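You operate a simulated robot arm through the tools that you are given. There is no shell and no other tool. Be economical: measure what you need, move in short steps, check, and stop when the job is done.

Carry out the task below with a simulated two-armed robot. There is one attempt and no reset: what you move stays moved.

## Task
Take the blue logger and leave it on the top of the drain stand. Put the clear tank on the top of the blue work stand. Put one of the white jars from the top of the drain stand on the top of the drain bench. Switch the pump switch on. Take the red hanger and put it on the white folding table. Stack the silver tin that says "soup" from the top of the meter table on top of the silver tin marked "peas". Put the blue sample cassette from the top of the concrete ledge on top of the white cartridge there and the red sample cassette on the top of the air box. The order is free. Set down upright: blue logger, clear tank, white jar, red hanger, sample cassette.

The check looks at the end state, three seconds after you hand in, the way a careful person would. Anything else that was tipped, shoved, dropped, spilled or broken makes it a failure.

## Robot
Two 6-joint arms with two-finger parallel grippers on one trunk, on a base that drives. Base frame: it is fixed to the floor where the robot stands at the start and does not move with it; the origin is under the middle of the robot, x ahead of it, y to its left, z up; the surface under the hand at the start is at about z = 75. Readings come in cm, degrees, newtons and seconds.
The left shoulder is at the start at [-10.5, 17.7, 73.4], the right one opposite. With the tool pointing down near the work surface each hand reaches from about 10 to 70 cm from the robot's upright axis, wherever it stands, measured 20 degrees to its own side. Places, roughly: blue logger [50, 0, 75]; clear tank [-125, 225, 100]; pump switch [-120, 20, 90]; red hanger (8x20x14 cm) [-130, -160, 60]; sample cassette [75, -200, 75]; silver tin [75, -75, 75]; top of the air box (30x22 cm) [68, -248, 68]; top of the blue work stand [-540, 60, 80]; top of the drain bench [-130, 70, 80]; top of the drain stand [-130, 200, 80]; white cartridge [75, -200, 75]; white folding table [-520, -160, 80]; white jar [-150, 225, 75]. Payload 1.57 kg a hand.
Tool frame (each hand has its own): the origin (TCP) lies between the finger pads and is the grasp point; the fingertips stand 3 cm ahead of it; z points along the fingers, y is the line along which they close. Largest opening 8 cm; finger width 1.7, thickness 1.2; the body of the gripper, 4 by 8.2 cm, starts 8 cm behind the TCP.
Orientation is that of the tool frame in the base frame, as a unit quaternion [x, y, z, w]. With the fingers straight down and closing along the base's y, the tool's x points along the base's -x, its y along +y and its z along -z.

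## Interface
- The arms move only by the tool servo_tool. It takes "left_motion", "right_motion" or both (then of equal length, played together; a hand with none holds still); each is one flat list of numbers, 7 for each row, row after row: the finger opening in cm, from 0 to 8, then the shift along the tool's x, y, z in cm, then the turn, a rotation vector about the tool's x, y, z in degrees. In form: [hand, tx, ty, tz, rx, ry, rz, hand, tx, ty, tz, rx, ry, rz, ...]. A call has 1 to 10 rows; each row is the pose to reach, as a shift and turn from the pose commanded when the call began, along the tool's axes at that moment. A row lasts 0.2 s, in which the tool goes at most 5 cm and 8.6 degrees; a call with a longer step from one row to the next is refused whole, and so is a gripper value outside its range. A pose out of reach is approached as far as the arm can. The call stops where the force on the tool passes 40 N (or 10 N more than at its start, if that is more) or the arm is blocked; 0.2 s more then pass. Each finger travels about 7.2 cm/s and halts on what it meets, pressing with about 43 N; the grip force reading is that of the motor and also rises with nothing between the fingers. The clock runs only during rows and for 0.2 s after the last one: add rows that repeat a pose to give the fingers time. It gives the time, the measured TCP pose, the force on the tool (base axes), the opening and the grip force at its end, in the units of the frame above (readings bear some noise), with the torque about the TCP (base axes, N m) and any sound that the robot's microphone picked up.
- Cameras (640 x 400 px; columns grow to the right, rows downward): "scene" is now at [4.03, -3.2, 146.15]; the picture's right is [-0.37, -0.93, 0.00], its down [-0.63, 0.25, -0.74] and it looks along [0.69, -0.28, -0.67] (base axes); focal length 273 px, centre (320, 200). "left" rides on the left gripper at [7.2, 0.7, -12.2] in its tool frame; the picture's right is [-0.09, 1.00, 0.00], its down [-0.84, -0.08, -0.54] and it looks along [-0.54, -0.05, 0.84] (tool axes); focal length 238 px, centre (320, 200). "right" rides on the right gripper at [7.2, -0.7, -12.2] in its tool frame; the picture's right is [0.09, 1.00, 0.00], its down [-0.84, 0.08, -0.54] and it looks along [-0.54, 0.05, 0.84] (tool axes); focal length 238 px, centre (320, 200). There is no depth. A picture from a camera that has moved, and an enlarged one, comes with that camera's place and axes in the base frame and with its lens.
- snapshot(camera): a new picture of that camera. It takes no simulated time.
- move_column(by): slides the trunk up (or, below 0, down) by that many cm; the arms and the scene camera ride with it, the base frame stays. It gives what a move gives, with no picture.
- steer(legs): drives the robot by 1 to 6 legs, each [ahead, left, turn to the left] in cm, cm and degrees, along the robot's own axes; the way and the turn of a leg run together, so that a leg with both is an arc; at most 150 cm and 180 degrees a leg. The arms and the cameras ride along, it lands a little off, and it stops where it bumps. It gives what a move gives.
- head_to(pan, tilt): turns the head with the scene camera to pan (to the left, within 143 degrees either way) and tilt (down, from -29 to 69), counted from straight ahead of the robot. It gives what a move gives.
- enlarge(camera, box): a new picture of the part [left, top, right, bottom] of that camera's present view, enlarged. It takes no simulated time.
- close_job(): hands the job in; it is judged then, once.

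Work in short steps. Places have to be worked out from the pictures, the camera data and where the tool is seen: move nearer, look again, correct. Check each grasp and each placing, and mend what went wrong. You have 217 turns and 220 pictures in all, those below and enlarged ones among them. Open the grippers and draw the arms clear of the work before you hand the job in, unless the task says otherwise; then end with one line.

The tools are called after ">>>" as a command line: name --argument value ..., lists and objects as JSON in quotes. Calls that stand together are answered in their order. servo_tool: Moves the arms, as the interface text tells. Its arguments: {"type":"object","properties":{"left_motion":{"type":"array","items":{"type":"number"}},"right_motion":{"type":"array","items":{"type":"number"}}},"required":[]} The other tools are called the same way: move_column (by) slides the trunk up or down; steer (legs) drives the base; head_to (pan, tilt) turns the head that bears the scene camera; snapshot (camera) takes a picture; enlarge (camera, box) takes an enlarged picture of a part of a camera's view; close_job () hands the job in.

At the start:

```text
t: 0.0
left_tool_pos: [35.16, -1.46, 111.4]
left_orientation: [0.001, 1.0, 0.0, 0.0]
left_wrist_force: [0.1, -0.1, 0.6]
left_torque: [0.03, -0.03, 0.0]
left_width: 8.02
left_finger_force: 0.0
right_tool_pos: [36.6, -44.07, 105.81]
right_orientation: [0.001, 1.0, 0.001, 0.0]
right_wrist_force: [-0.2, 0.0, -0.2]
right_torque: [0.04, 0.02, -0.01]
right_width: 8.02
right_finger_force: 0.1
trunk travel left (down, up): [-17.5, 15.3]
robot x, y, heading: [0.32, 0.21, 0.3]
head pan, tilt: [-21.9, 42.4]
```

scene: 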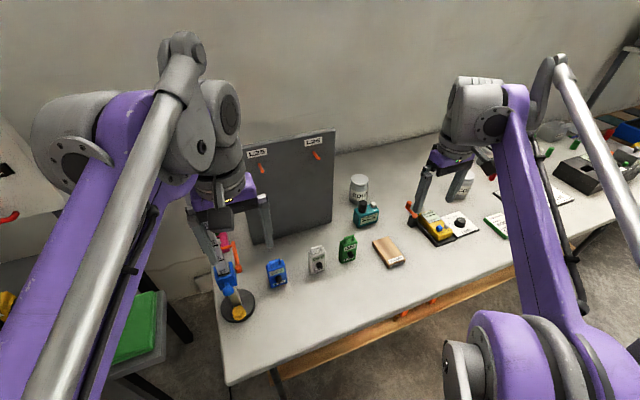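
right: 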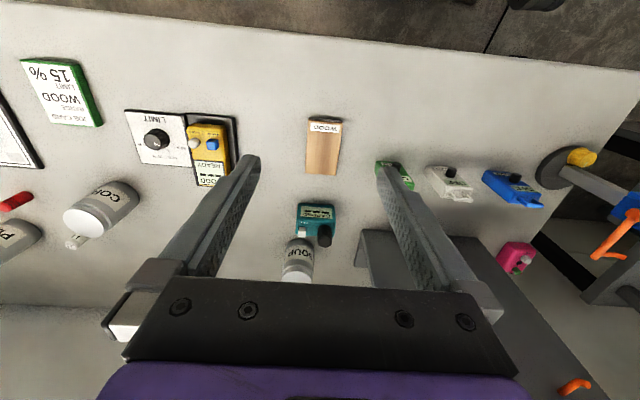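
left: 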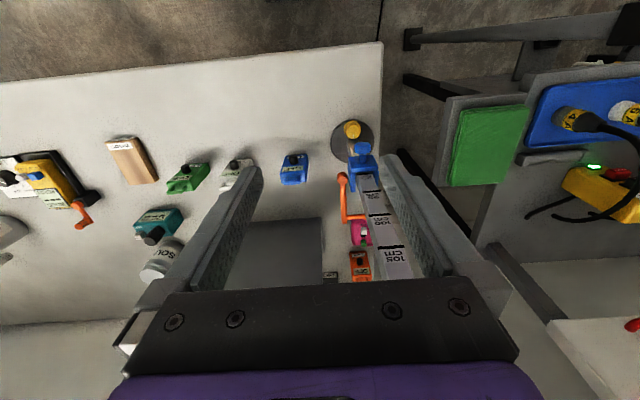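

I start by looking at the meter table in detail.

>>> enlarge --camera "scene" --box '[200, 130, 420, 330]'

>>> enlarge --camera "scene" --box '[400, 60, 640, 300]'

>>> enlarge --camera "right" --box '[0, 40, 360, 300]'

```text
2.00 times, centred on (310, 230) of scene
camera zoom: at [4.03, -3.2, 146.15], right [-0.37, -0.93, 0.0], down [-0.63, 0.25, -0.74], along [0.69, -0.28, -0.67], focal length 547 px, centre (340, 140)
```

zoom: 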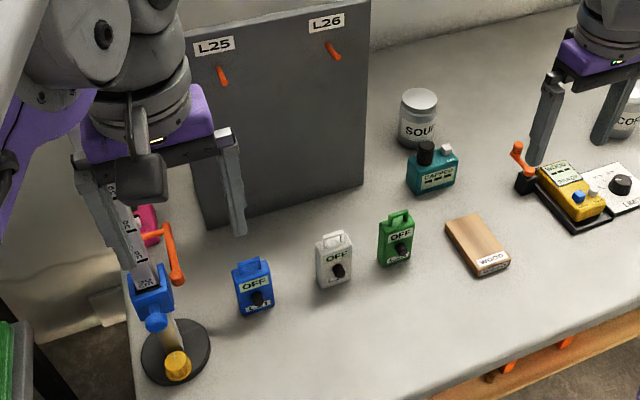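

```text
1.67 times, centred on (520, 180) of scene
camera zoom: at [4.03, -3.2, 146.15], right [-0.37, -0.93, 0.0], down [-0.63, 0.25, -0.74], along [0.69, -0.28, -0.67], focal length 456 px, centre (-13, 233)
```

zoom: 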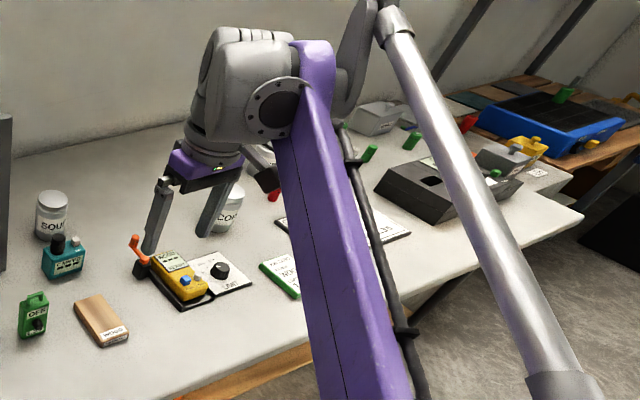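

```text
1.54 times, centred on (180, 170) of right
camera zoom: at [29.35, -44.71, 117.99], right [-0.09, 1.0, 0.0], down [0.84, 0.08, 0.54], along [0.54, 0.05, -0.84], focal length 367 px, centre (535, 246)
```

zoom: 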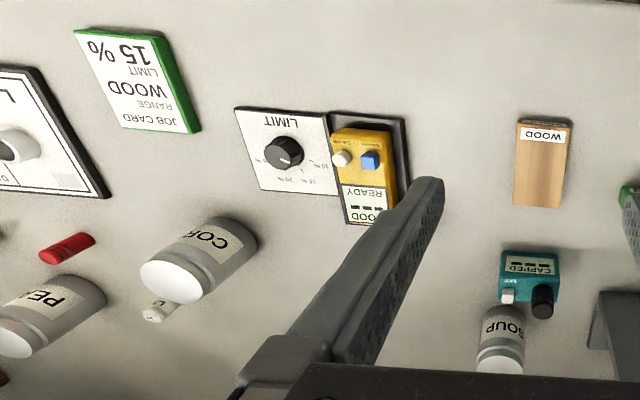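

I look round the room with the head to learn the layout.

>>> head_to --pan -75 --tilt 25

>>> snapshot --camera "scene"

>>> head_to --pan -130 --tilt 20

>>> snapshot --camera "scene"

>>> head_to --pan 135 --tilt 20

>>> snapshot --camera "scene"

>>> head_to --pan 65 --tilt 25

>>> snapshot --camera "scene"

```text
t: 1.2
left_tool_pos: [35.02, -1.55, 111.36]
left_orientation: [0.0, 1.0, 0.0, 0.0]
left_wrist_force: [0.2, 0.0, 0.0]
left_torque: [-0.02, 0.0, 0.0]
left_width: 7.99
left_finger_force: 0.1
right_tool_pos: [36.64, -44.07, 105.76]
right_orientation: [0.001, 1.0, 0.0, 0.0]
right_wrist_force: [0.7, 0.3, 0.0]
right_torque: [0.0, 0.01, 0.0]
right_width: 8.02
right_finger_force: 0.1
trunk travel left (down, up): [-17.5, 15.3]
robot x, y, heading: [0.05, 0.03, 0.3]
head pan, tilt: [-75.0, 25.0]
```

```text
213 pictures are left
camera scene: at [-1.31, -8.99, 148.83], right [-0.97, -0.26, 0.0], down [-0.11, 0.41, -0.91], along [0.24, -0.88, -0.42], focal length 273 px, centre (320, 200)
```

scene: 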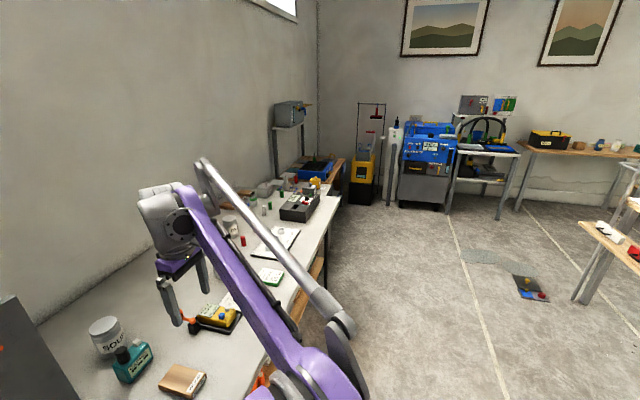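

```text
t: 2.5
left_tool_pos: [35.03, -1.52, 111.33]
left_orientation: [0.001, 1.0, -0.001, 0.0]
left_wrist_force: [0.3, 0.7, -0.7]
left_torque: [-0.04, 0.0, 0.0]
left_width: 8.01
left_finger_force: 0.0
right_tool_pos: [36.61, -44.04, 105.73]
right_orientation: [0.0, 1.0, 0.001, 0.0]
right_wrist_force: [-0.3, 0.3, -0.7]
right_torque: [0.0, 0.0, -0.01]
right_width: 7.97
right_finger_force: 0.1
trunk travel left (down, up): [-17.5, 15.3]
robot x, y, heading: [0.19, 0.02, -0.3]
head pan, tilt: [-130.0, 20.0]
```

```text
212 pictures are left
camera scene: at [-9.69, -7.23, 149.64], right [-0.77, 0.64, 0.0], down [0.22, 0.26, -0.94], along [-0.6, -0.72, -0.34], focal length 273 px, centre (320, 200)
```

scene: 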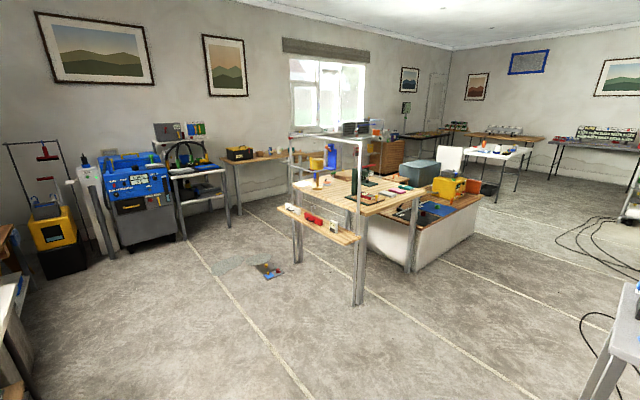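

```text
t: 6.1
left_tool_pos: [35.01, -1.54, 111.42]
left_orientation: [0.0, 1.0, 0.001, 0.001]
left_wrist_force: [0.5, 0.7, 0.5]
left_torque: [-0.04, 0.01, 0.01]
left_width: 8.02
left_finger_force: 0.0
right_tool_pos: [36.56, -44.04, 105.82]
right_orientation: [0.0, 1.0, 0.0, -0.001]
right_wrist_force: [-0.3, 0.1, -0.2]
right_torque: [-0.02, 0.0, 0.01]
right_width: 8.01
right_finger_force: 0.0
trunk travel left (down, up): [-17.5, 15.3]
robot x, y, heading: [-0.38, -0.18, 0.1]
head pan, tilt: [135.0, 20.0]
```

```text
211 pictures are left
camera scene: at [-10.29, 6.5, 149.64], right [0.71, 0.71, 0.0], down [0.24, -0.24, -0.94], along [-0.66, 0.66, -0.34], focal length 273 px, centre (320, 200)
```

scene: 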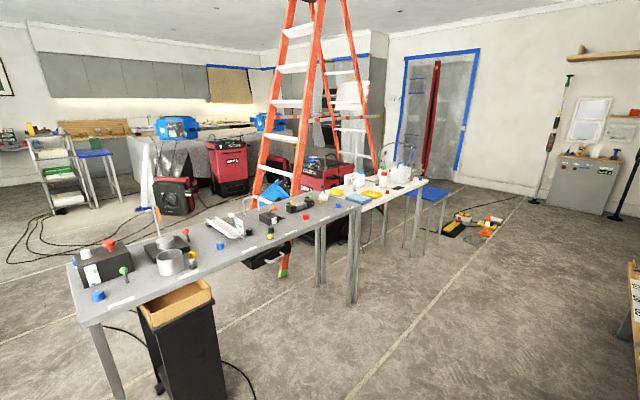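

```text
t: 7.5
left_tool_pos: [35.0, -1.62, 111.29]
left_orientation: [0.0, 1.0, -0.001, 0.0]
left_wrist_force: [-0.1, 0.4, 0.0]
left_torque: [0.03, 0.01, -0.01]
left_width: 8.01
left_finger_force: 0.1
right_tool_pos: [36.68, -44.0, 105.71]
right_orientation: [0.0, 1.0, 0.0, 0.0]
right_wrist_force: [0.4, 0.3, 0.4]
right_torque: [-0.02, -0.01, -0.01]
right_width: 8.01
right_finger_force: 0.1
trunk travel left (down, up): [-17.5, 15.3]
robot x, y, heading: [-0.11, 0.12, 0.1]
head pan, tilt: [65.0, 25.0]
```

```text
210 pictures are left
camera scene: at [0.19, 8.26, 148.83], right [0.91, -0.42, 0.0], down [-0.18, -0.38, -0.91], along [0.38, 0.82, -0.42], focal length 273 px, centre (320, 200)
```

scene: 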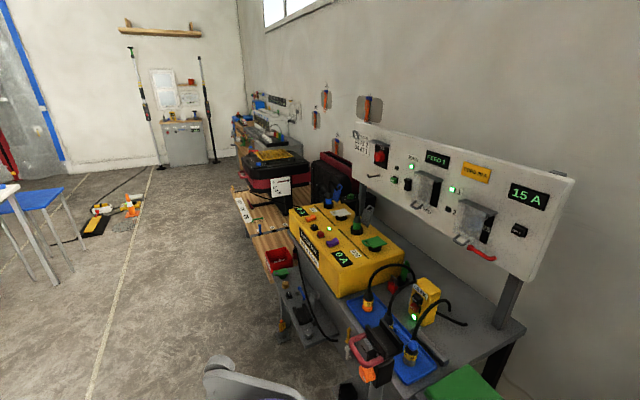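

Blue logger candidates are near [50,-8]; zoom in with the left camera.

>>> enlarge --camera "left" --box '[220, 100, 420, 300]'

>>> enlarge --camera "left" --box '[80, 120, 320, 300]'

```text
2.00 times, centred on (320, 200) of left
camera zoom: at [27.72, -0.71, 123.59], right [0.09, 1.0, 0.0], down [0.84, -0.08, 0.54], along [0.54, -0.05, -0.84], focal length 477 px, centre (320, 200)
```

zoom: 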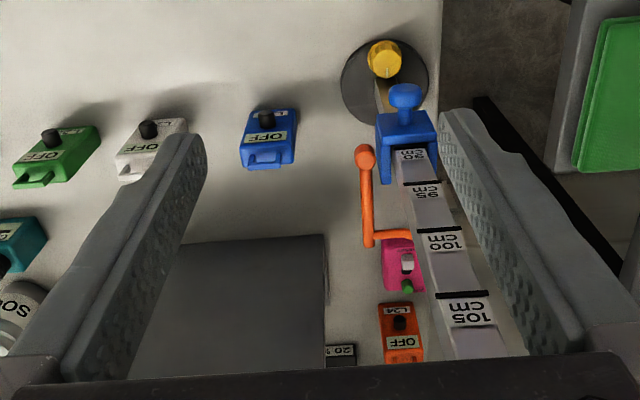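

```text
2.22 times, centred on (200, 210) of left
camera zoom: at [27.72, -0.71, 123.59], right [0.09, 1.0, 0.0], down [0.84, -0.08, 0.54], along [0.54, -0.05, -0.84], focal length 530 px, centre (587, 178)
```

zoom: 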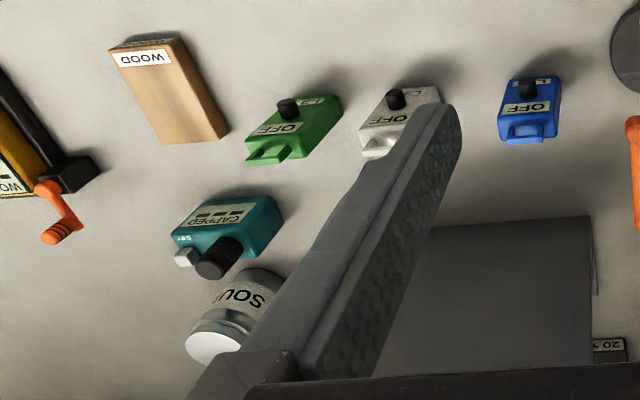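

The blue logger is the small blue box near [50,-8]. I will first do the tins: drive right to see soup and peas tins from close by.

>>> steer --legs '[[0, -35, 0]]'

>>> head_to --pan -30 --tilt 35

>>> snapshot --camera "scene"

>>> snapshot --camera "right"

>>> snapshot --camera "left"

```text
t: 11.1
left_tool_pos: [35.09, -35.73, 111.33]
left_orientation: [-0.001, 1.0, 0.0, 0.001]
left_wrist_force: [-1.0, 0.2, 0.5]
left_torque: [0.01, 0.01, 0.0]
left_width: 7.99
left_finger_force: 0.0
right_tool_pos: [36.76, -78.41, 105.77]
right_orientation: [-0.001, 1.0, 0.0, 0.0]
right_wrist_force: [-0.2, 0.5, -0.1]
right_torque: [-0.01, 0.02, 0.02]
right_width: 7.99
right_finger_force: 0.1
trunk travel left (down, up): [-17.5, 15.3]
robot x, y, heading: [-0.18, -34.21, 0.3]
head pan, tilt: [65.0, 25.0]
```

```text
t: 12.8
left_tool_pos: [34.97, -35.78, 111.31]
left_orientation: [-0.002, 1.0, -0.001, 0.0]
left_wrist_force: [0.1, -0.2, 0.5]
left_torque: [0.02, -0.02, 0.03]
left_width: 7.99
left_finger_force: 0.0
right_tool_pos: [36.8, -78.36, 105.75]
right_orientation: [-0.001, 1.0, 0.0, 0.001]
right_wrist_force: [-0.1, 0.0, 0.0]
right_torque: [0.03, 0.02, 0.0]
right_width: 8.01
right_finger_force: 0.1
trunk travel left (down, up): [-17.5, 15.3]
robot x, y, heading: [0.05, -34.42, 0.1]
head pan, tilt: [-30.0, 35.0]
```

```text
207 pictures are left
camera scene: at [3.98, -38.86, 147.26], right [-0.5, -0.87, 0.0], down [-0.5, 0.29, -0.82], along [0.71, -0.41, -0.57], focal length 273 px, centre (320, 200)
```

scene: 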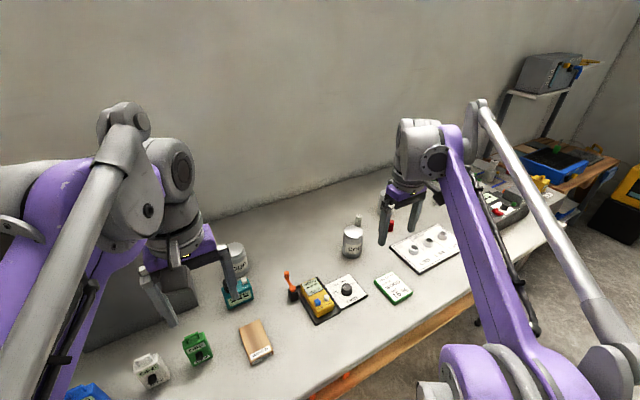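

```text
206 pictures are left
camera right: at [29.5, -79.02, 117.99], right [-0.09, 1.0, 0.0], down [0.84, 0.08, 0.54], along [0.54, 0.05, -0.84], focal length 238 px, centre (320, 200)
```

right: 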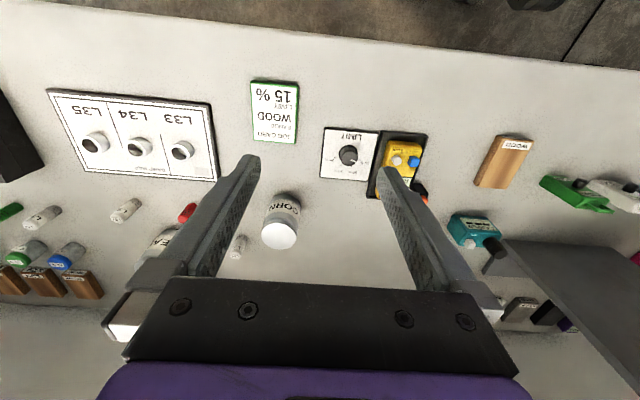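

```text
205 pictures are left
camera left: at [27.76, -35.02, 123.59], right [0.09, 1.0, 0.0], down [0.84, -0.08, 0.54], along [0.54, -0.05, -0.84], focal length 238 px, centre (320, 200)
```

left: 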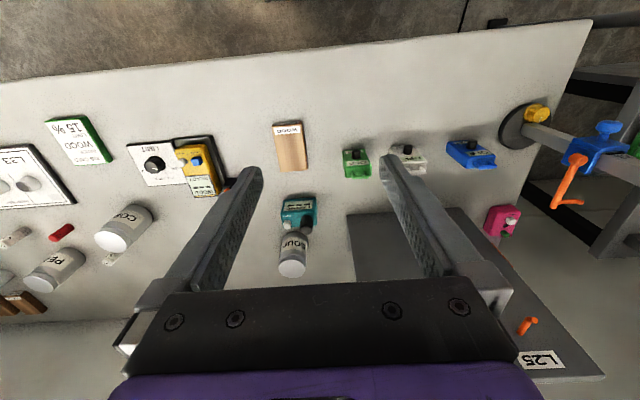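

Soup tin is near (73,-46), peas near (70,-111). I look down to see how much room the base has in front of the table.

>>> head_to --pan 0 --tilt 69

>>> snapshot --camera "scene"

```text
t: 13.8
left_tool_pos: [35.17, -35.85, 111.36]
left_orientation: [-0.001, 1.0, 0.0, 0.0]
left_wrist_force: [1.1, 0.3, -0.4]
left_torque: [0.0, 0.01, -0.02]
left_width: 8.02
left_finger_force: 0.1
right_tool_pos: [36.74, -78.37, 105.84]
right_orientation: [-0.002, 1.0, 0.0, 0.0]
right_wrist_force: [0.0, -0.4, 0.1]
right_torque: [-0.01, -0.01, 0.01]
right_width: 8.01
right_finger_force: 0.1
trunk travel left (down, up): [-17.5, 15.3]
robot x, y, heading: [0.09, -34.36, 0.0]
head pan, tilt: [0.0, 68.8]
```

```text
204 pictures are left
camera scene: at [1.93, -34.47, 142.89], right [0.0, -1.0, 0.0], down [-0.93, 0.0, -0.36], along [0.36, 0.0, -0.93], focal length 273 px, centre (320, 200)
```

scene: 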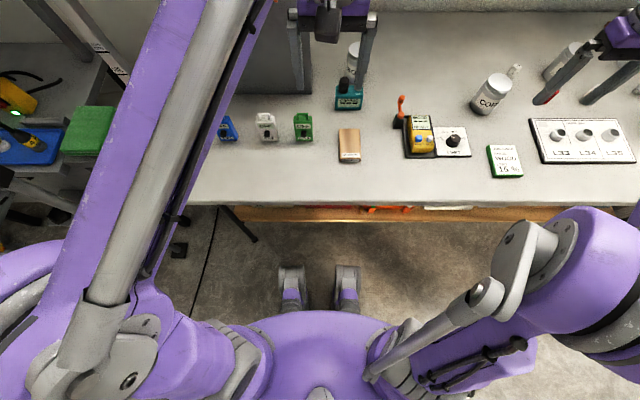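

The base's low feet can go under the table edge (edge x≈27, underside clear). I drive to about (9,-23) so the right hand can reach the soup tin from above.

>>> steer --legs '[[9, 10, 0]]'

>>> head_to --pan -25 --tilt 45

>>> snapshot --camera "right"

>>> snapshot --camera "scene"

```text
t: 15.4
left_tool_pos: [44.0, -25.97, 111.36]
left_orientation: [0.0, 1.0, 0.0, 0.0]
left_wrist_force: [0.6, 0.5, 0.9]
left_torque: [0.0, 0.0, 0.02]
left_width: 8.0
left_finger_force: 0.0
right_tool_pos: [45.66, -68.46, 105.81]
right_orientation: [0.0, 1.0, 0.0, 0.0]
right_wrist_force: [-0.6, 0.4, 0.3]
right_torque: [0.0, 0.01, 0.03]
right_width: 7.97
right_finger_force: 0.1
trunk travel left (down, up): [-17.5, 15.3]
robot x, y, heading: [9.08, -24.19, 0.1]
head pan, tilt: [0.0, 68.8]
```

```text
t: 16.3
left_tool_pos: [44.11, -26.02, 111.45]
left_orientation: [0.0, 1.0, 0.001, 0.0]
left_wrist_force: [-0.3, 0.8, -0.5]
left_torque: [-0.01, -0.02, 0.0]
left_width: 8.0
left_finger_force: 0.1
right_tool_pos: [45.57, -68.57, 105.92]
right_orientation: [-0.001, 1.0, 0.0, 0.0]
right_wrist_force: [0.4, 0.3, -0.3]
right_torque: [-0.03, 0.0, -0.04]
right_width: 8.0
right_finger_force: 0.1
trunk travel left (down, up): [-17.5, 15.3]
robot x, y, heading: [8.98, -24.56, -0.1]
head pan, tilt: [-25.0, 45.0]
```

```text
203 pictures are left
camera right: at [38.3, -69.16, 117.99], right [-0.09, 1.0, 0.0], down [0.84, 0.08, 0.54], along [0.54, 0.05, -0.84], focal length 238 px, centre (320, 200)
```

right: 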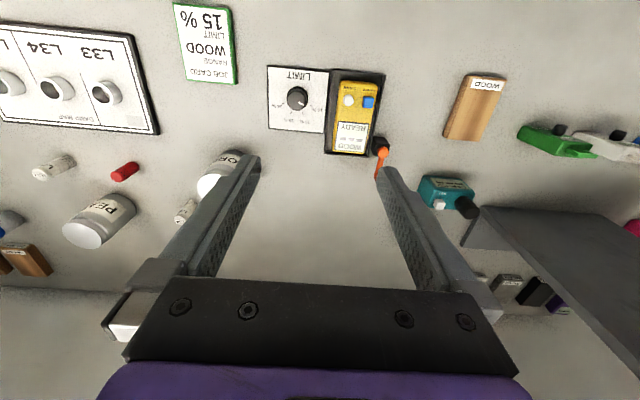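

```text
202 pictures are left
camera scene: at [12.63, -27.95, 145.77], right [-0.42, -0.91, 0.0], down [-0.64, 0.3, -0.71], along [0.64, -0.3, -0.71], focal length 273 px, centre (320, 200)
```

scene: 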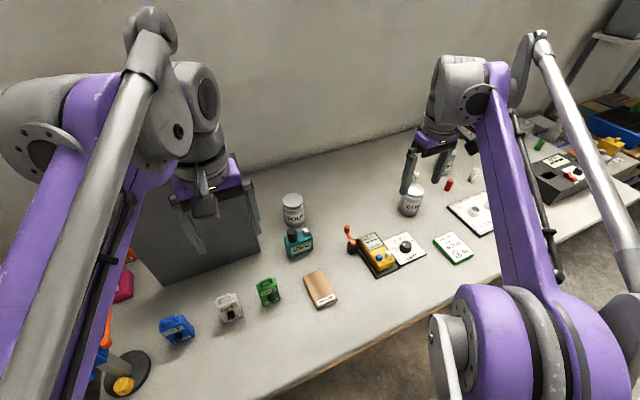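

Peas tin top at about (72,-111). I move the right hand over toward the soup tin, staying at height 106.

>>> servo_tool --right_motion '[8, -4, 3.7, 0, 0, 0, 0, 8, -8, 7.4, 0, 0, 0, 0, 8, -12, 11.1, 0, 0, 0, 0, 8, -15, 14.8, 0, 0, 0, 0, 8, -18, 18.5, 0, 0, 0, 0, 8, -20, 22.4, 0, 0, 0, 0]'

>>> snapshot --camera "right"

>>> snapshot --camera "scene"

```text
refused: row 1 steps farther than a row can; nothing moved
```

```text
201 pictures are left
camera right: at [38.3, -69.16, 117.99], right [-0.09, 1.0, 0.0], down [0.84, 0.08, 0.54], along [0.54, 0.05, -0.84], focal length 238 px, centre (320, 200)
```

right: 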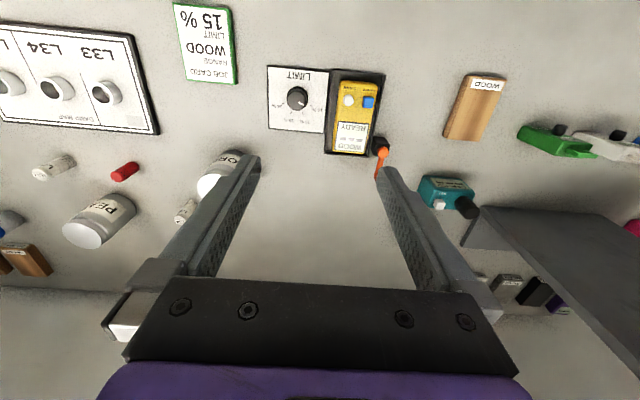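

```text
200 pictures are left
camera scene: at [12.63, -27.95, 145.77], right [-0.42, -0.91, 0.0], down [-0.64, 0.3, -0.71], along [0.64, -0.3, -0.71], focal length 273 px, centre (320, 200)
```

scene: 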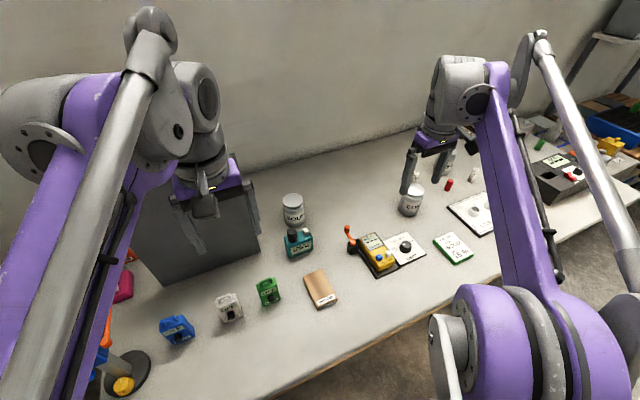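

Step too long; redo with shorter steps.

>>> servo_tool --right_motion '[8, -3, 3.2, 0, 0, 0, 0, 8, -6, 6.4, 0, 0, 0, 0, 8, -9, 9.6, 0, 0, 0, 0, 8, -12, 12.8, 0, 0, 0, 0, 8, -15, 16, 0, 0, 0, 0, 8, -18, 19.2, 0, 0, 0, 0, 8, -21, 22.4, 0, 0, 0, 0, 8, -24, 22.6, 0, 0, 0, 0]'

>>> snapshot --camera "right"

>>> snapshot --camera "scene"

```text
t: 18.1
left_tool_pos: [44.08, -26.13, 111.38]
left_orientation: [0.0, 1.0, 0.0, 0.0]
left_wrist_force: [-1.2, 0.4, -1.0]
left_torque: [-0.01, -0.01, -0.02]
left_width: 8.0
left_finger_force: 0.1
right_tool_pos: [64.95, -45.82, 103.83]
right_orientation: [0.0, 1.0, 0.0, 0.0]
right_wrist_force: [-0.6, 0.4, -0.3]
right_torque: [0.02, -0.01, -0.01]
right_width: 8.02
right_finger_force: 0.0
right hand out of reach, approached as far as the arm can: row 6, 7, 8
trunk travel left (down, up): [-17.5, 15.3]
robot x, y, heading: [8.95, -24.15, -0.1]
head pan, tilt: [-25.0, 45.0]
```

```text
199 pictures are left
camera right: at [57.68, -46.4, 116.0], right [-0.09, 1.0, 0.0], down [0.84, 0.08, 0.54], along [0.54, 0.05, -0.84], focal length 238 px, centre (320, 200)
```

right: 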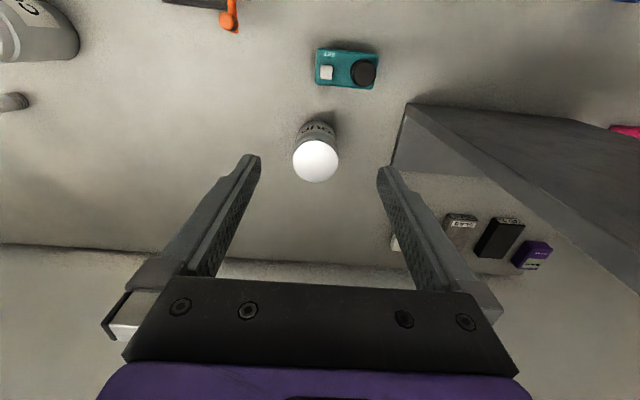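

```text
198 pictures are left
camera scene: at [12.61, -28.01, 145.77], right [-0.42, -0.91, 0.0], down [-0.64, 0.3, -0.71], along [0.64, -0.3, -0.71], focal length 273 px, centre (320, 200)
```

scene: 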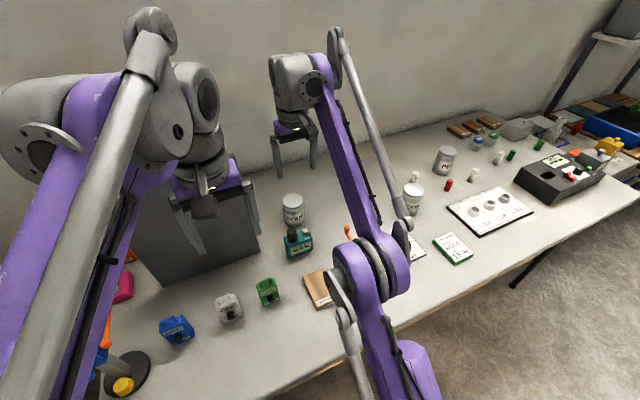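

Triangulated soup tin: centre (71,-45.7), top z≈85.6, diameter about 7. I lower the hand a bit, still above the tin, where the reach is better.

>>> servo_tool --right_motion '[8, 0, 0, 4, 0, 0, 0, 8, 0, 0, 8, 0, 0, 0]'

>>> snapshot --camera "right"

```text
t: 18.7
left_tool_pos: [43.93, -25.99, 111.42]
left_orientation: [0.0, 1.0, 0.0, 0.0]
left_wrist_force: [-0.4, 0.3, -0.1]
left_torque: [-0.01, -0.03, -0.03]
left_width: 8.0
left_finger_force: 0.1
right_tool_pos: [65.07, -45.56, 95.56]
right_orientation: [0.0, 1.0, 0.0, 0.0]
right_wrist_force: [0.6, -0.1, 0.3]
right_torque: [-0.01, -0.06, -0.01]
right_width: 8.04
right_finger_force: 0.1
trunk travel left (down, up): [-17.5, 15.3]
robot x, y, heading: [9.01, -24.06, -0.1]
head pan, tilt: [-25.0, 45.0]
```

```text
197 pictures are left
camera right: at [57.77, -46.24, 107.8], right [-0.09, 1.0, 0.0], down [0.84, 0.08, 0.54], along [0.54, 0.05, -0.84], focal length 238 px, centre (320, 200)
```

right: 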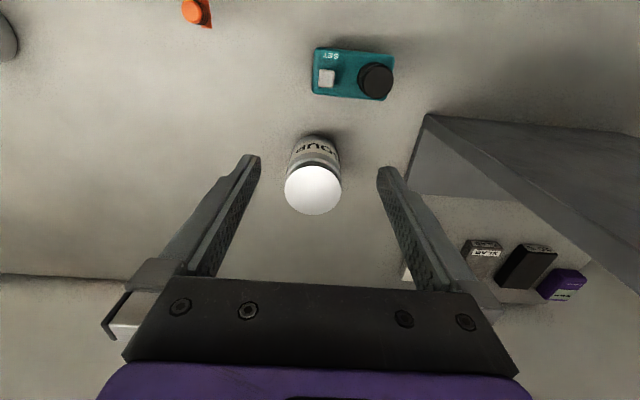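

Tin at (70.7,-45.8). Move forward 5.7 and then down to grip height z≈82.

>>> servo_tool --right_motion '[8, -3, -0.1, 0, 0, 0, 0, 8, -5.7, -0.2, 0, 0, 0, 0]'

>>> snapshot --camera "right"

```text
t: 19.3
left_tool_pos: [43.89, -25.92, 111.29]
left_orientation: [0.0, 1.0, 0.0, 0.0]
left_wrist_force: [0.9, 0.4, -0.6]
left_torque: [0.01, -0.01, 0.01]
left_width: 7.99
left_finger_force: 0.1
right_tool_pos: [70.08, -45.82, 95.01]
right_orientation: [-0.001, 1.0, -0.001, 0.001]
right_wrist_force: [0.0, 0.0, 0.8]
right_torque: [0.01, 0.0, 0.01]
right_width: 7.99
right_finger_force: 0.2
right hand out of reach, approached as far as the arm can: row 2
trunk travel left (down, up): [-17.5, 15.3]
robot x, y, heading: [8.96, -24.36, -0.2]
head pan, tilt: [-25.0, 45.0]
```

```text
196 pictures are left
camera right: at [62.91, -46.43, 107.32], right [-0.09, 1.0, 0.0], down [0.84, 0.08, 0.54], along [0.54, 0.05, -0.84], focal length 238 px, centre (320, 200)
```

right: 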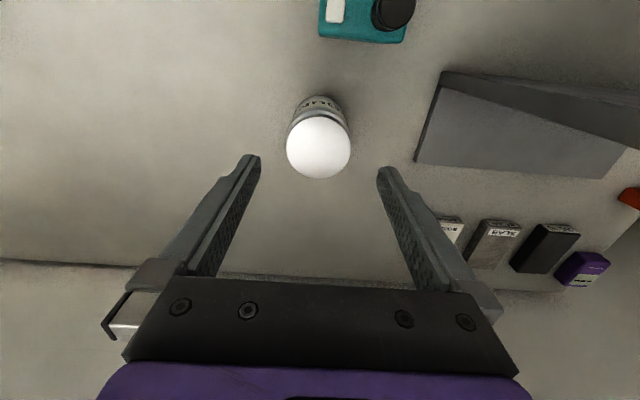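

Centred; lower to z≈82 with a touch forward.

>>> servo_tool --right_motion '[8, -0.2, 0, 4, 0, 0, 0, 8, -0.5, 0, 8, 0, 0, 0, 8, -0.7, 0, 12.5, 0, 0, 0]'

>>> snapshot --camera "right"

```text
t: 20.1
left_tool_pos: [44.07, -25.98, 111.46]
left_orientation: [0.001, 1.0, 0.0, 0.0]
left_wrist_force: [0.4, 0.6, 0.9]
left_torque: [0.01, 0.01, 0.02]
left_width: 7.99
left_finger_force: 0.0
right_tool_pos: [70.73, -45.99, 82.5]
right_orientation: [0.001, 1.0, -0.001, 0.0]
right_wrist_force: [0.5, -0.5, -0.4]
right_torque: [0.0, -0.01, -0.02]
right_width: 8.02
right_finger_force: 0.0
trunk travel left (down, up): [-17.5, 15.3]
robot x, y, heading: [8.78, -24.52, -0.1]
head pan, tilt: [-25.0, 45.0]
```

```text
195 pictures are left
camera right: at [63.51, -46.66, 94.69], right [-0.09, 1.0, 0.0], down [0.84, 0.08, 0.54], along [0.54, 0.05, -0.84], focal length 238 px, centre (320, 200)
```

right: 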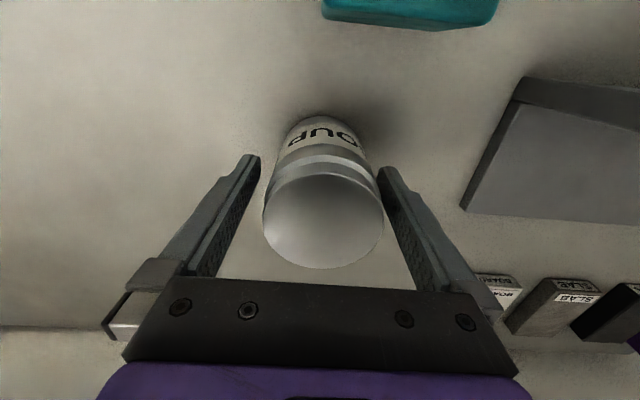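

The tin is between the fingers; close and lift slightly.

>>> servo_tool --right_motion '[6, 0, 0, 0, 0, 0, 0, 5, 0, 0, 0, 0, 0, 0, 5, 0, 0, 0, 0, 0, 0, 5, 0, 0, 0, 0, 0, 0, 5, 0, 0, -1, 0, 0, 0]'

>>> snapshot --camera "right"

```text
t: 21.3
left_tool_pos: [43.95, -26.05, 111.37]
left_orientation: [0.0, 1.0, 0.0, 0.0]
left_wrist_force: [0.3, 0.7, 0.6]
left_torque: [-0.01, -0.04, -0.02]
left_width: 8.0
left_finger_force: 0.0
right_tool_pos: [70.79, -46.03, 83.69]
right_orientation: [0.0, 1.0, 0.0, 0.0]
right_wrist_force: [0.8, -0.7, -4.1]
right_torque: [-0.03, 0.04, 0.01]
right_width: 6.69
right_finger_force: 42.4
trunk travel left (down, up): [-17.5, 15.3]
robot x, y, heading: [8.91, -24.35, 0.0]
head pan, tilt: [-25.0, 45.0]
```

```text
194 pictures are left
camera right: at [63.46, -46.69, 95.82], right [-0.09, 1.0, 0.0], down [0.84, 0.08, 0.54], along [0.54, 0.05, -0.84], focal length 238 px, centre (320, 200)
```

right: 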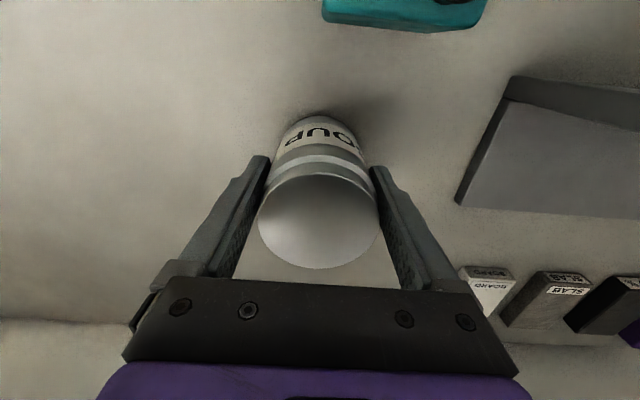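

Gripped (width 6.7). I raise the trunk so that the tin clears everything and the reach at stacking height improves.

>>> move_column --by 14

>>> steer --legs '[[-5, 0, 0], [0, -62, 0]]'

>>> snapshot --camera "scene"

>>> snapshot --camera "right"

>>> snapshot --camera "left"

```text
t: 22.9
left_tool_pos: [43.91, -26.1, 125.27]
left_orientation: [0.0, 1.0, 0.0, 0.0]
left_wrist_force: [-1.2, -0.8, -0.4]
left_torque: [-0.03, 0.0, 0.0]
left_width: 8.01
left_finger_force: 0.1
right_tool_pos: [70.64, -46.18, 97.56]
right_orientation: [0.001, 1.0, 0.0, 0.0]
right_wrist_force: [-0.7, -1.0, -4.0]
right_torque: [0.04, 0.05, 0.01]
right_width: 6.69
right_finger_force: 42.9
trunk travel left (down, up): [-31.5, 1.3]
robot x, y, heading: [9.28, -24.54, -0.1]
head pan, tilt: [-25.0, 45.0]
```

```text
t: 29.4
left_tool_pos: [39.2, -88.73, 125.43]
left_orientation: [-0.003, 1.0, 0.0, 0.0]
left_wrist_force: [-0.6, -0.1, -0.1]
left_torque: [0.0, 0.0, 0.02]
left_width: 8.0
left_finger_force: 0.1
right_tool_pos: [66.11, -108.81, 97.69]
right_orientation: [-0.003, 1.0, -0.001, 0.0]
right_wrist_force: [-0.3, 0.1, -4.6]
right_torque: [0.03, 0.04, 0.03]
right_width: 6.68
right_finger_force: 42.9
trunk travel left (down, up): [-31.5, 1.3]
robot x, y, heading: [4.13, -87.53, -0.0]
head pan, tilt: [-25.0, 45.0]
```

```text
193 pictures are left
camera scene: at [7.22, -90.98, 160.18], right [-0.42, -0.91, 0.0], down [-0.64, 0.3, -0.71], along [0.64, -0.29, -0.71], focal length 273 px, centre (320, 200)
```

scene: 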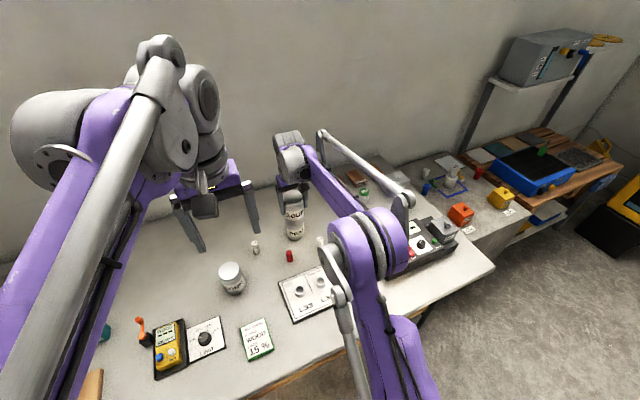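

```text
192 pictures are left
camera right: at [58.85, -109.39, 109.89], right [-0.1, 1.0, 0.0], down [0.84, 0.08, 0.54], along [0.54, 0.05, -0.84], focal length 238 px, centre (320, 200)
```

right: 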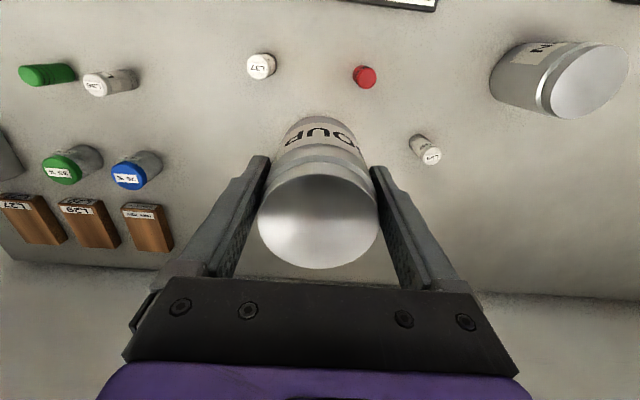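

```text
191 pictures are left
camera left: at [31.89, -88.02, 137.59], right [0.09, 1.0, 0.0], down [0.84, -0.07, 0.54], along [0.54, -0.05, -0.84], focal length 238 px, centre (320, 200)
```

left: 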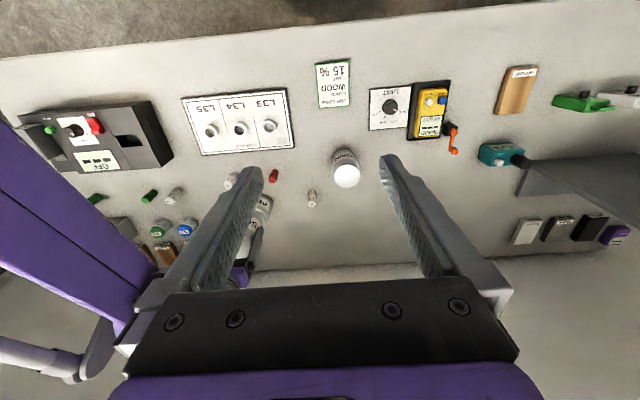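

The held tin hides peas below it. I shift the hand left 10 cm to get a view of the peas tin.

>>> servo_tool --right_motion '[5, 0, 4.5, 0, 0, 0, 0, 5, 0, 9, 0, 0, 0, 0, 5, 0, 11, 0, 0, 0, 0]'

>>> snapshot --camera "right"

>>> enlarge --camera "scene" --box '[200, 140, 360, 300]'

```text
t: 30.2
left_tool_pos: [39.23, -88.8, 125.42]
left_orientation: [-0.003, 1.0, 0.001, 0.0]
left_wrist_force: [-0.5, -0.2, 0.5]
left_torque: [0.01, -0.03, 0.01]
left_width: 8.0
left_finger_force: 0.1
right_tool_pos: [65.95, -97.63, 97.55]
right_orientation: [-0.002, 1.0, 0.0, 0.0]
right_wrist_force: [0.2, -0.7, -4.2]
right_torque: [0.0, 0.05, -0.02]
right_width: 6.69
right_finger_force: 42.9
trunk travel left (down, up): [-31.5, 1.3]
robot x, y, heading: [3.98, -87.28, 0.1]
head pan, tilt: [-25.0, 45.0]
```

```text
190 pictures are left
camera right: at [58.7, -98.39, 109.75], right [-0.1, 1.0, 0.0], down [0.84, 0.08, 0.54], along [0.54, 0.05, -0.84], focal length 238 px, centre (320, 200)
```

right: 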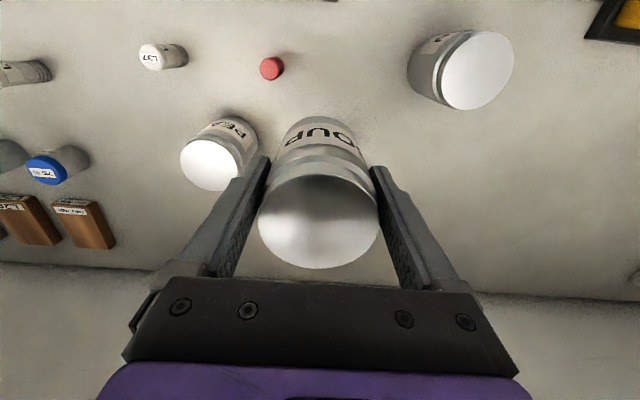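

```text
2.50 times, centred on (280, 220) of scene
camera zoom: at [7.23, -90.96, 160.18], right [-0.42, -0.91, 0.0], down [-0.64, 0.3, -0.71], along [0.64, -0.3, -0.71], focal length 684 px, centre (420, 150)
```

zoom: 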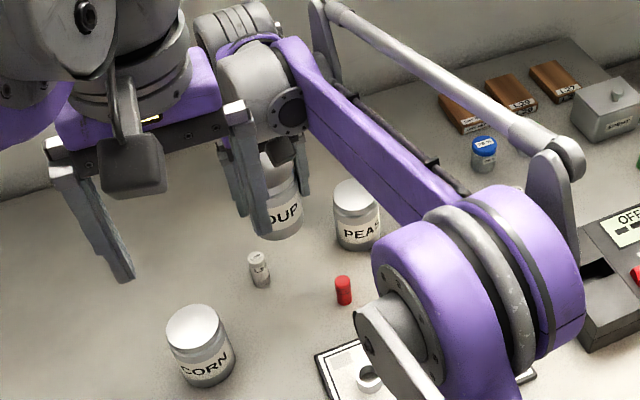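

Peas top centre ≈ (70.7,-109.5). Move the soup tin above it, then check.

>>> servo_tool --right_motion '[5, -1.5, -4.2, 0, 0, 0, 0, 5, -3, -8.4, 0, 0, 0, 0, 5, -4.6, -11.9, 0, 0, 0, 0]'

>>> enlarge --camera "scene" --box '[250, 160, 350, 260]'

>>> snapshot --camera "right"

>>> enlarge --camera "left" --box '[160, 140, 320, 300]'

```text
t: 31.1
left_tool_pos: [39.17, -88.83, 125.37]
left_orientation: [-0.002, 1.0, 0.0, 0.0]
left_wrist_force: [0.5, 0.4, 0.2]
left_torque: [0.0, 0.02, -0.01]
left_width: 8.02
left_finger_force: 0.2
right_tool_pos: [70.54, -109.66, 97.69]
right_orientation: [-0.003, 1.0, 0.001, 0.0]
right_wrist_force: [-0.1, -0.1, -4.2]
right_torque: [0.05, 0.06, -0.04]
right_width: 6.68
right_finger_force: 43.1
trunk travel left (down, up): [-31.5, 1.3]
robot x, y, heading: [4.07, -87.56, 0.5]
head pan, tilt: [-25.0, 45.0]
```

```text
4.00 times, centred on (300, 210) of scene
camera zoom: at [7.29, -91.09, 160.18], right [-0.42, -0.91, 0.0], down [-0.64, 0.3, -0.71], along [0.64, -0.29, -0.71], focal length 1094 px, centre (400, 160)
```

zoom: 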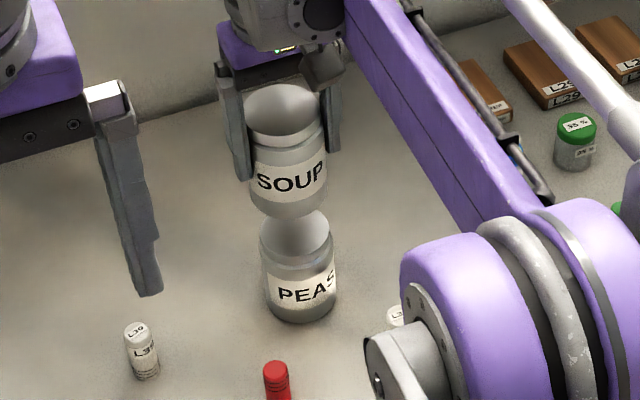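

```text
187 pictures are left
camera right: at [63.38, -110.35, 109.78], right [-0.1, 1.0, 0.0], down [0.84, 0.08, 0.54], along [0.54, 0.05, -0.84], focal length 238 px, centre (320, 200)
```

right: 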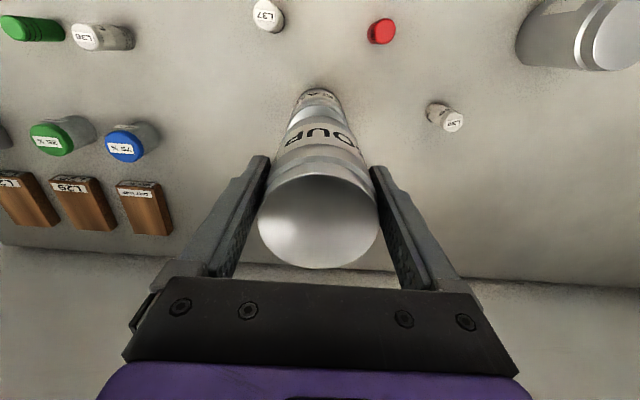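

```text
2.50 times, centred on (240, 220) of left
camera zoom: at [31.95, -88.11, 137.57], right [0.09, 1.0, 0.0], down [0.84, -0.07, 0.54], along [0.54, -0.05, -0.84], focal length 596 px, centre (520, 150)
```

zoom: 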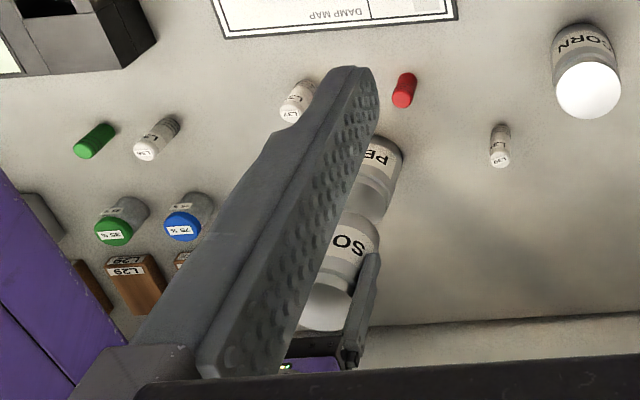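

Alignment looks good in all views. Lower towards contact (expected at TCP z≈93.1).

>>> servo_tool --right_motion '[5, -0.1, -0.1, 2, 0, 0, 0, 5, -0.1, -0.1, 3.5, 0, 0, 0, 5, -0.1, -0.1, 4, 0, 0, 0, 5, -0.1, -0.1, 4, 0, 0, 0]'

>>> enlarge --camera "scene" --box '[250, 160, 350, 260]'

```text
t: 32.0
left_tool_pos: [39.12, -88.74, 125.27]
left_orientation: [-0.002, 1.0, 0.0, 0.0]
left_wrist_force: [-0.4, -0.2, 0.6]
left_torque: [-0.02, -0.01, -0.01]
left_width: 7.99
left_finger_force: 0.1
right_tool_pos: [70.85, -109.7, 93.52]
right_orientation: [-0.002, 1.0, 0.0, 0.0]
right_wrist_force: [0.4, -0.5, -4.0]
right_torque: [0.02, 0.05, -0.02]
right_width: 6.7
right_finger_force: 42.8
trunk travel left (down, up): [-31.5, 1.3]
robot x, y, heading: [4.02, -87.22, 0.2]
head pan, tilt: [-25.0, 45.0]
```

```text
4.00 times, centred on (300, 210) of scene
camera zoom: at [7.23, -90.99, 160.18], right [-0.42, -0.91, 0.0], down [-0.64, 0.3, -0.71], along [0.64, -0.29, -0.71], focal length 1094 px, centre (400, 160)
```

zoom: 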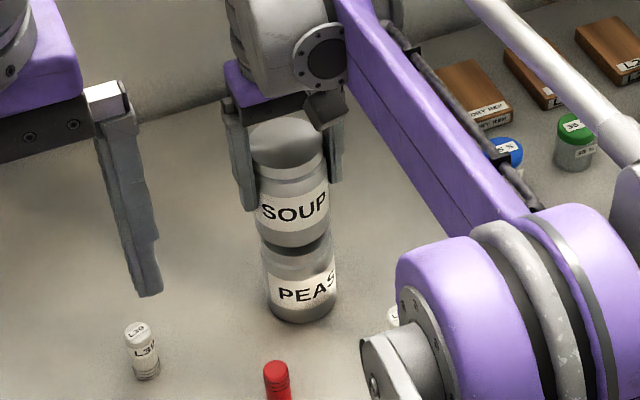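

Aligned. Lower gently to contact.

>>> servo_tool --right_motion '[5, 0, 0, 0.3, 0, 0, 0, 5, 0, 0, 0.5, 0, 0, 0, 5, 0, 0, 0.5, 0, 0, 0]'

```text
t: 32.9
left_tool_pos: [39.03, -88.82, 125.41]
left_orientation: [-0.002, 1.0, 0.0, 0.0]
left_wrist_force: [-0.7, 0.0, 0.8]
left_torque: [-0.03, 0.0, -0.02]
left_width: 7.98
left_finger_force: 0.0
right_tool_pos: [70.76, -109.63, 93.12]
right_orientation: [-0.003, 1.0, 0.0, 0.001]
right_wrist_force: [0.2, 0.7, -4.2]
right_torque: [0.0, 0.03, 0.0]
right_width: 6.68
right_finger_force: 43.2
trunk travel left (down, up): [-31.5, 1.3]
robot x, y, heading: [3.99, -87.32, 0.4]
head pan, tilt: [-25.0, 45.0]
```

Not yet in contact; a little more.

>>> servo_tool --right_motion '[5, 0, 0, 0.3, 0, 0, 0, 5, 0, 0, 0.3, 0, 0, 0]'

>>> enlarge --camera "scene" --box '[270, 180, 350, 260]'

```text
t: 33.5
left_tool_pos: [39.26, -88.73, 125.39]
left_orientation: [-0.002, 1.0, 0.0, -0.001]
left_wrist_force: [-0.9, -0.8, -0.2]
left_torque: [0.01, 0.03, 0.05]
left_width: 8.01
left_finger_force: 0.1
right_tool_pos: [70.85, -109.7, 92.78]
right_orientation: [-0.004, 1.0, 0.0, 0.0]
right_wrist_force: [0.6, 0.5, -4.7]
right_torque: [0.0, 0.01, 0.0]
right_width: 6.69
right_finger_force: 43.1
trunk travel left (down, up): [-31.5, 1.3]
robot x, y, heading: [3.7, -87.61, 0.1]
head pan, tilt: [-25.0, 45.0]
```

```text
5.00 times, centred on (310, 220) of scene
camera zoom: at [7.22, -90.98, 160.18], right [-0.42, -0.91, 0.0], down [-0.64, 0.3, -0.71], along [0.64, -0.29, -0.71], focal length 1367 px, centre (370, 100)
```

zoom: 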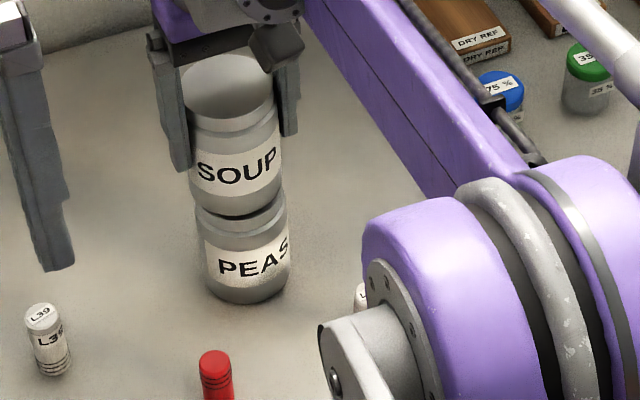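

Small gap still; continue down.

>>> servo_tool --right_motion '[5, 0, 0, 0.25, 0, 0, 0, 5, 0, 0, 0.5, 0, 0, 0, 5, 0, 0, 0.5, 0, 0, 0]'

```text
t: 34.2
left_tool_pos: [39.12, -88.58, 125.32]
left_orientation: [-0.003, 1.0, 0.0, 0.0]
left_wrist_force: [0.4, 0.3, 0.0]
left_torque: [-0.02, -0.01, -0.02]
left_width: 7.98
left_finger_force: 0.0
right_tool_pos: [70.75, -109.58, 92.48]
right_orientation: [-0.003, 1.0, 0.0, 0.001]
right_wrist_force: [2.5, -0.8, 4.7]
right_torque: [-0.22, -0.2, 0.06]
right_width: 6.71
right_finger_force: 43.0
trunk travel left (down, up): [-31.5, 1.3]
robot x, y, heading: [4.33, -87.54, -0.0]
head pan, tilt: [-25.0, 45.0]
```

Contact made. Open, check, then lift straight up.

>>> servo_tool --right_motion '[7, 0, 0, 0, 0, 0, 0, 8, 0, 0, 0, 0, 0, 0, 8, 0, 0, 0, 0, 0, 0]'

>>> snapshot --camera "right"

>>> enlarge --camera "scene" --box '[270, 180, 350, 260]'

```text
t: 35.0
left_tool_pos: [39.2, -88.77, 125.31]
left_orientation: [-0.002, 1.0, 0.0, -0.001]
left_wrist_force: [0.3, 0.8, 0.0]
left_torque: [-0.04, -0.02, -0.01]
left_width: 7.98
left_finger_force: 0.0
right_tool_pos: [70.68, -109.7, 92.52]
right_orientation: [-0.003, 1.0, 0.0, 0.0]
right_wrist_force: [-0.1, -0.3, -0.2]
right_torque: [0.03, 0.01, -0.03]
right_width: 7.98
right_finger_force: 0.2
trunk travel left (down, up): [-31.5, 1.3]
robot x, y, heading: [4.18, -87.63, 0.0]
head pan, tilt: [-25.0, 45.0]
```

```text
183 pictures are left
camera right: at [63.53, -110.36, 104.62], right [-0.1, 1.0, 0.0], down [0.84, 0.08, 0.54], along [0.54, 0.05, -0.84], focal length 238 px, centre (320, 200)
```

right: 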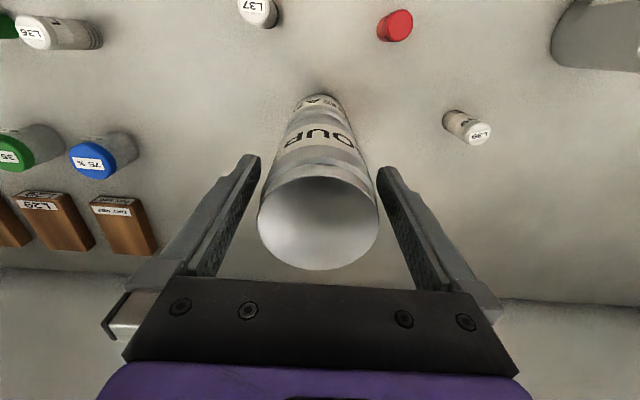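

```text
5.00 times, centred on (310, 220) of scene
camera zoom: at [7.17, -90.97, 160.18], right [-0.42, -0.91, 0.0], down [-0.64, 0.3, -0.71], along [0.64, -0.3, -0.71], focal length 1367 px, centre (370, 100)
```

zoom: 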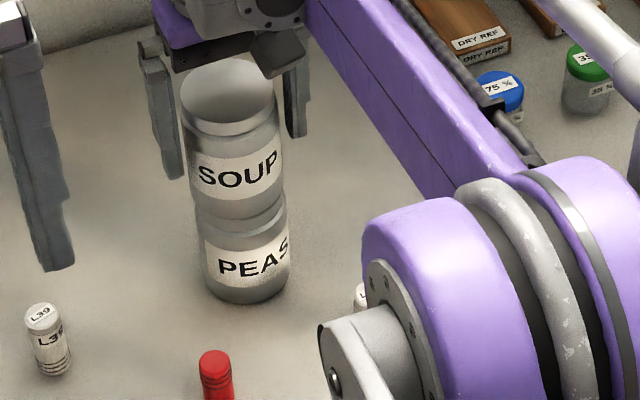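

Stack stands. Lift, then pull back in -x (the fingers flank the tin) and look.

>>> servo_tool --right_motion '[8, 0, 0, 2.5, 0, 0, 0]'

```text
t: 35.5
left_tool_pos: [39.25, -88.83, 125.41]
left_orientation: [-0.002, 1.0, -0.001, 0.001]
left_wrist_force: [0.1, -0.5, -0.3]
left_torque: [-0.03, -0.04, 0.02]
left_width: 7.99
left_finger_force: 0.1
right_tool_pos: [70.66, -109.7, 89.92]
right_orientation: [-0.001, 1.0, 0.0, 0.0]
right_wrist_force: [0.6, -0.1, 0.8]
right_torque: [-0.01, -0.01, 0.02]
right_width: 8.01
right_finger_force: 0.1
trunk travel left (down, up): [-31.5, 1.3]
robot x, y, heading: [4.38, -87.86, 0.4]
head pan, tilt: [-25.0, 45.0]
```

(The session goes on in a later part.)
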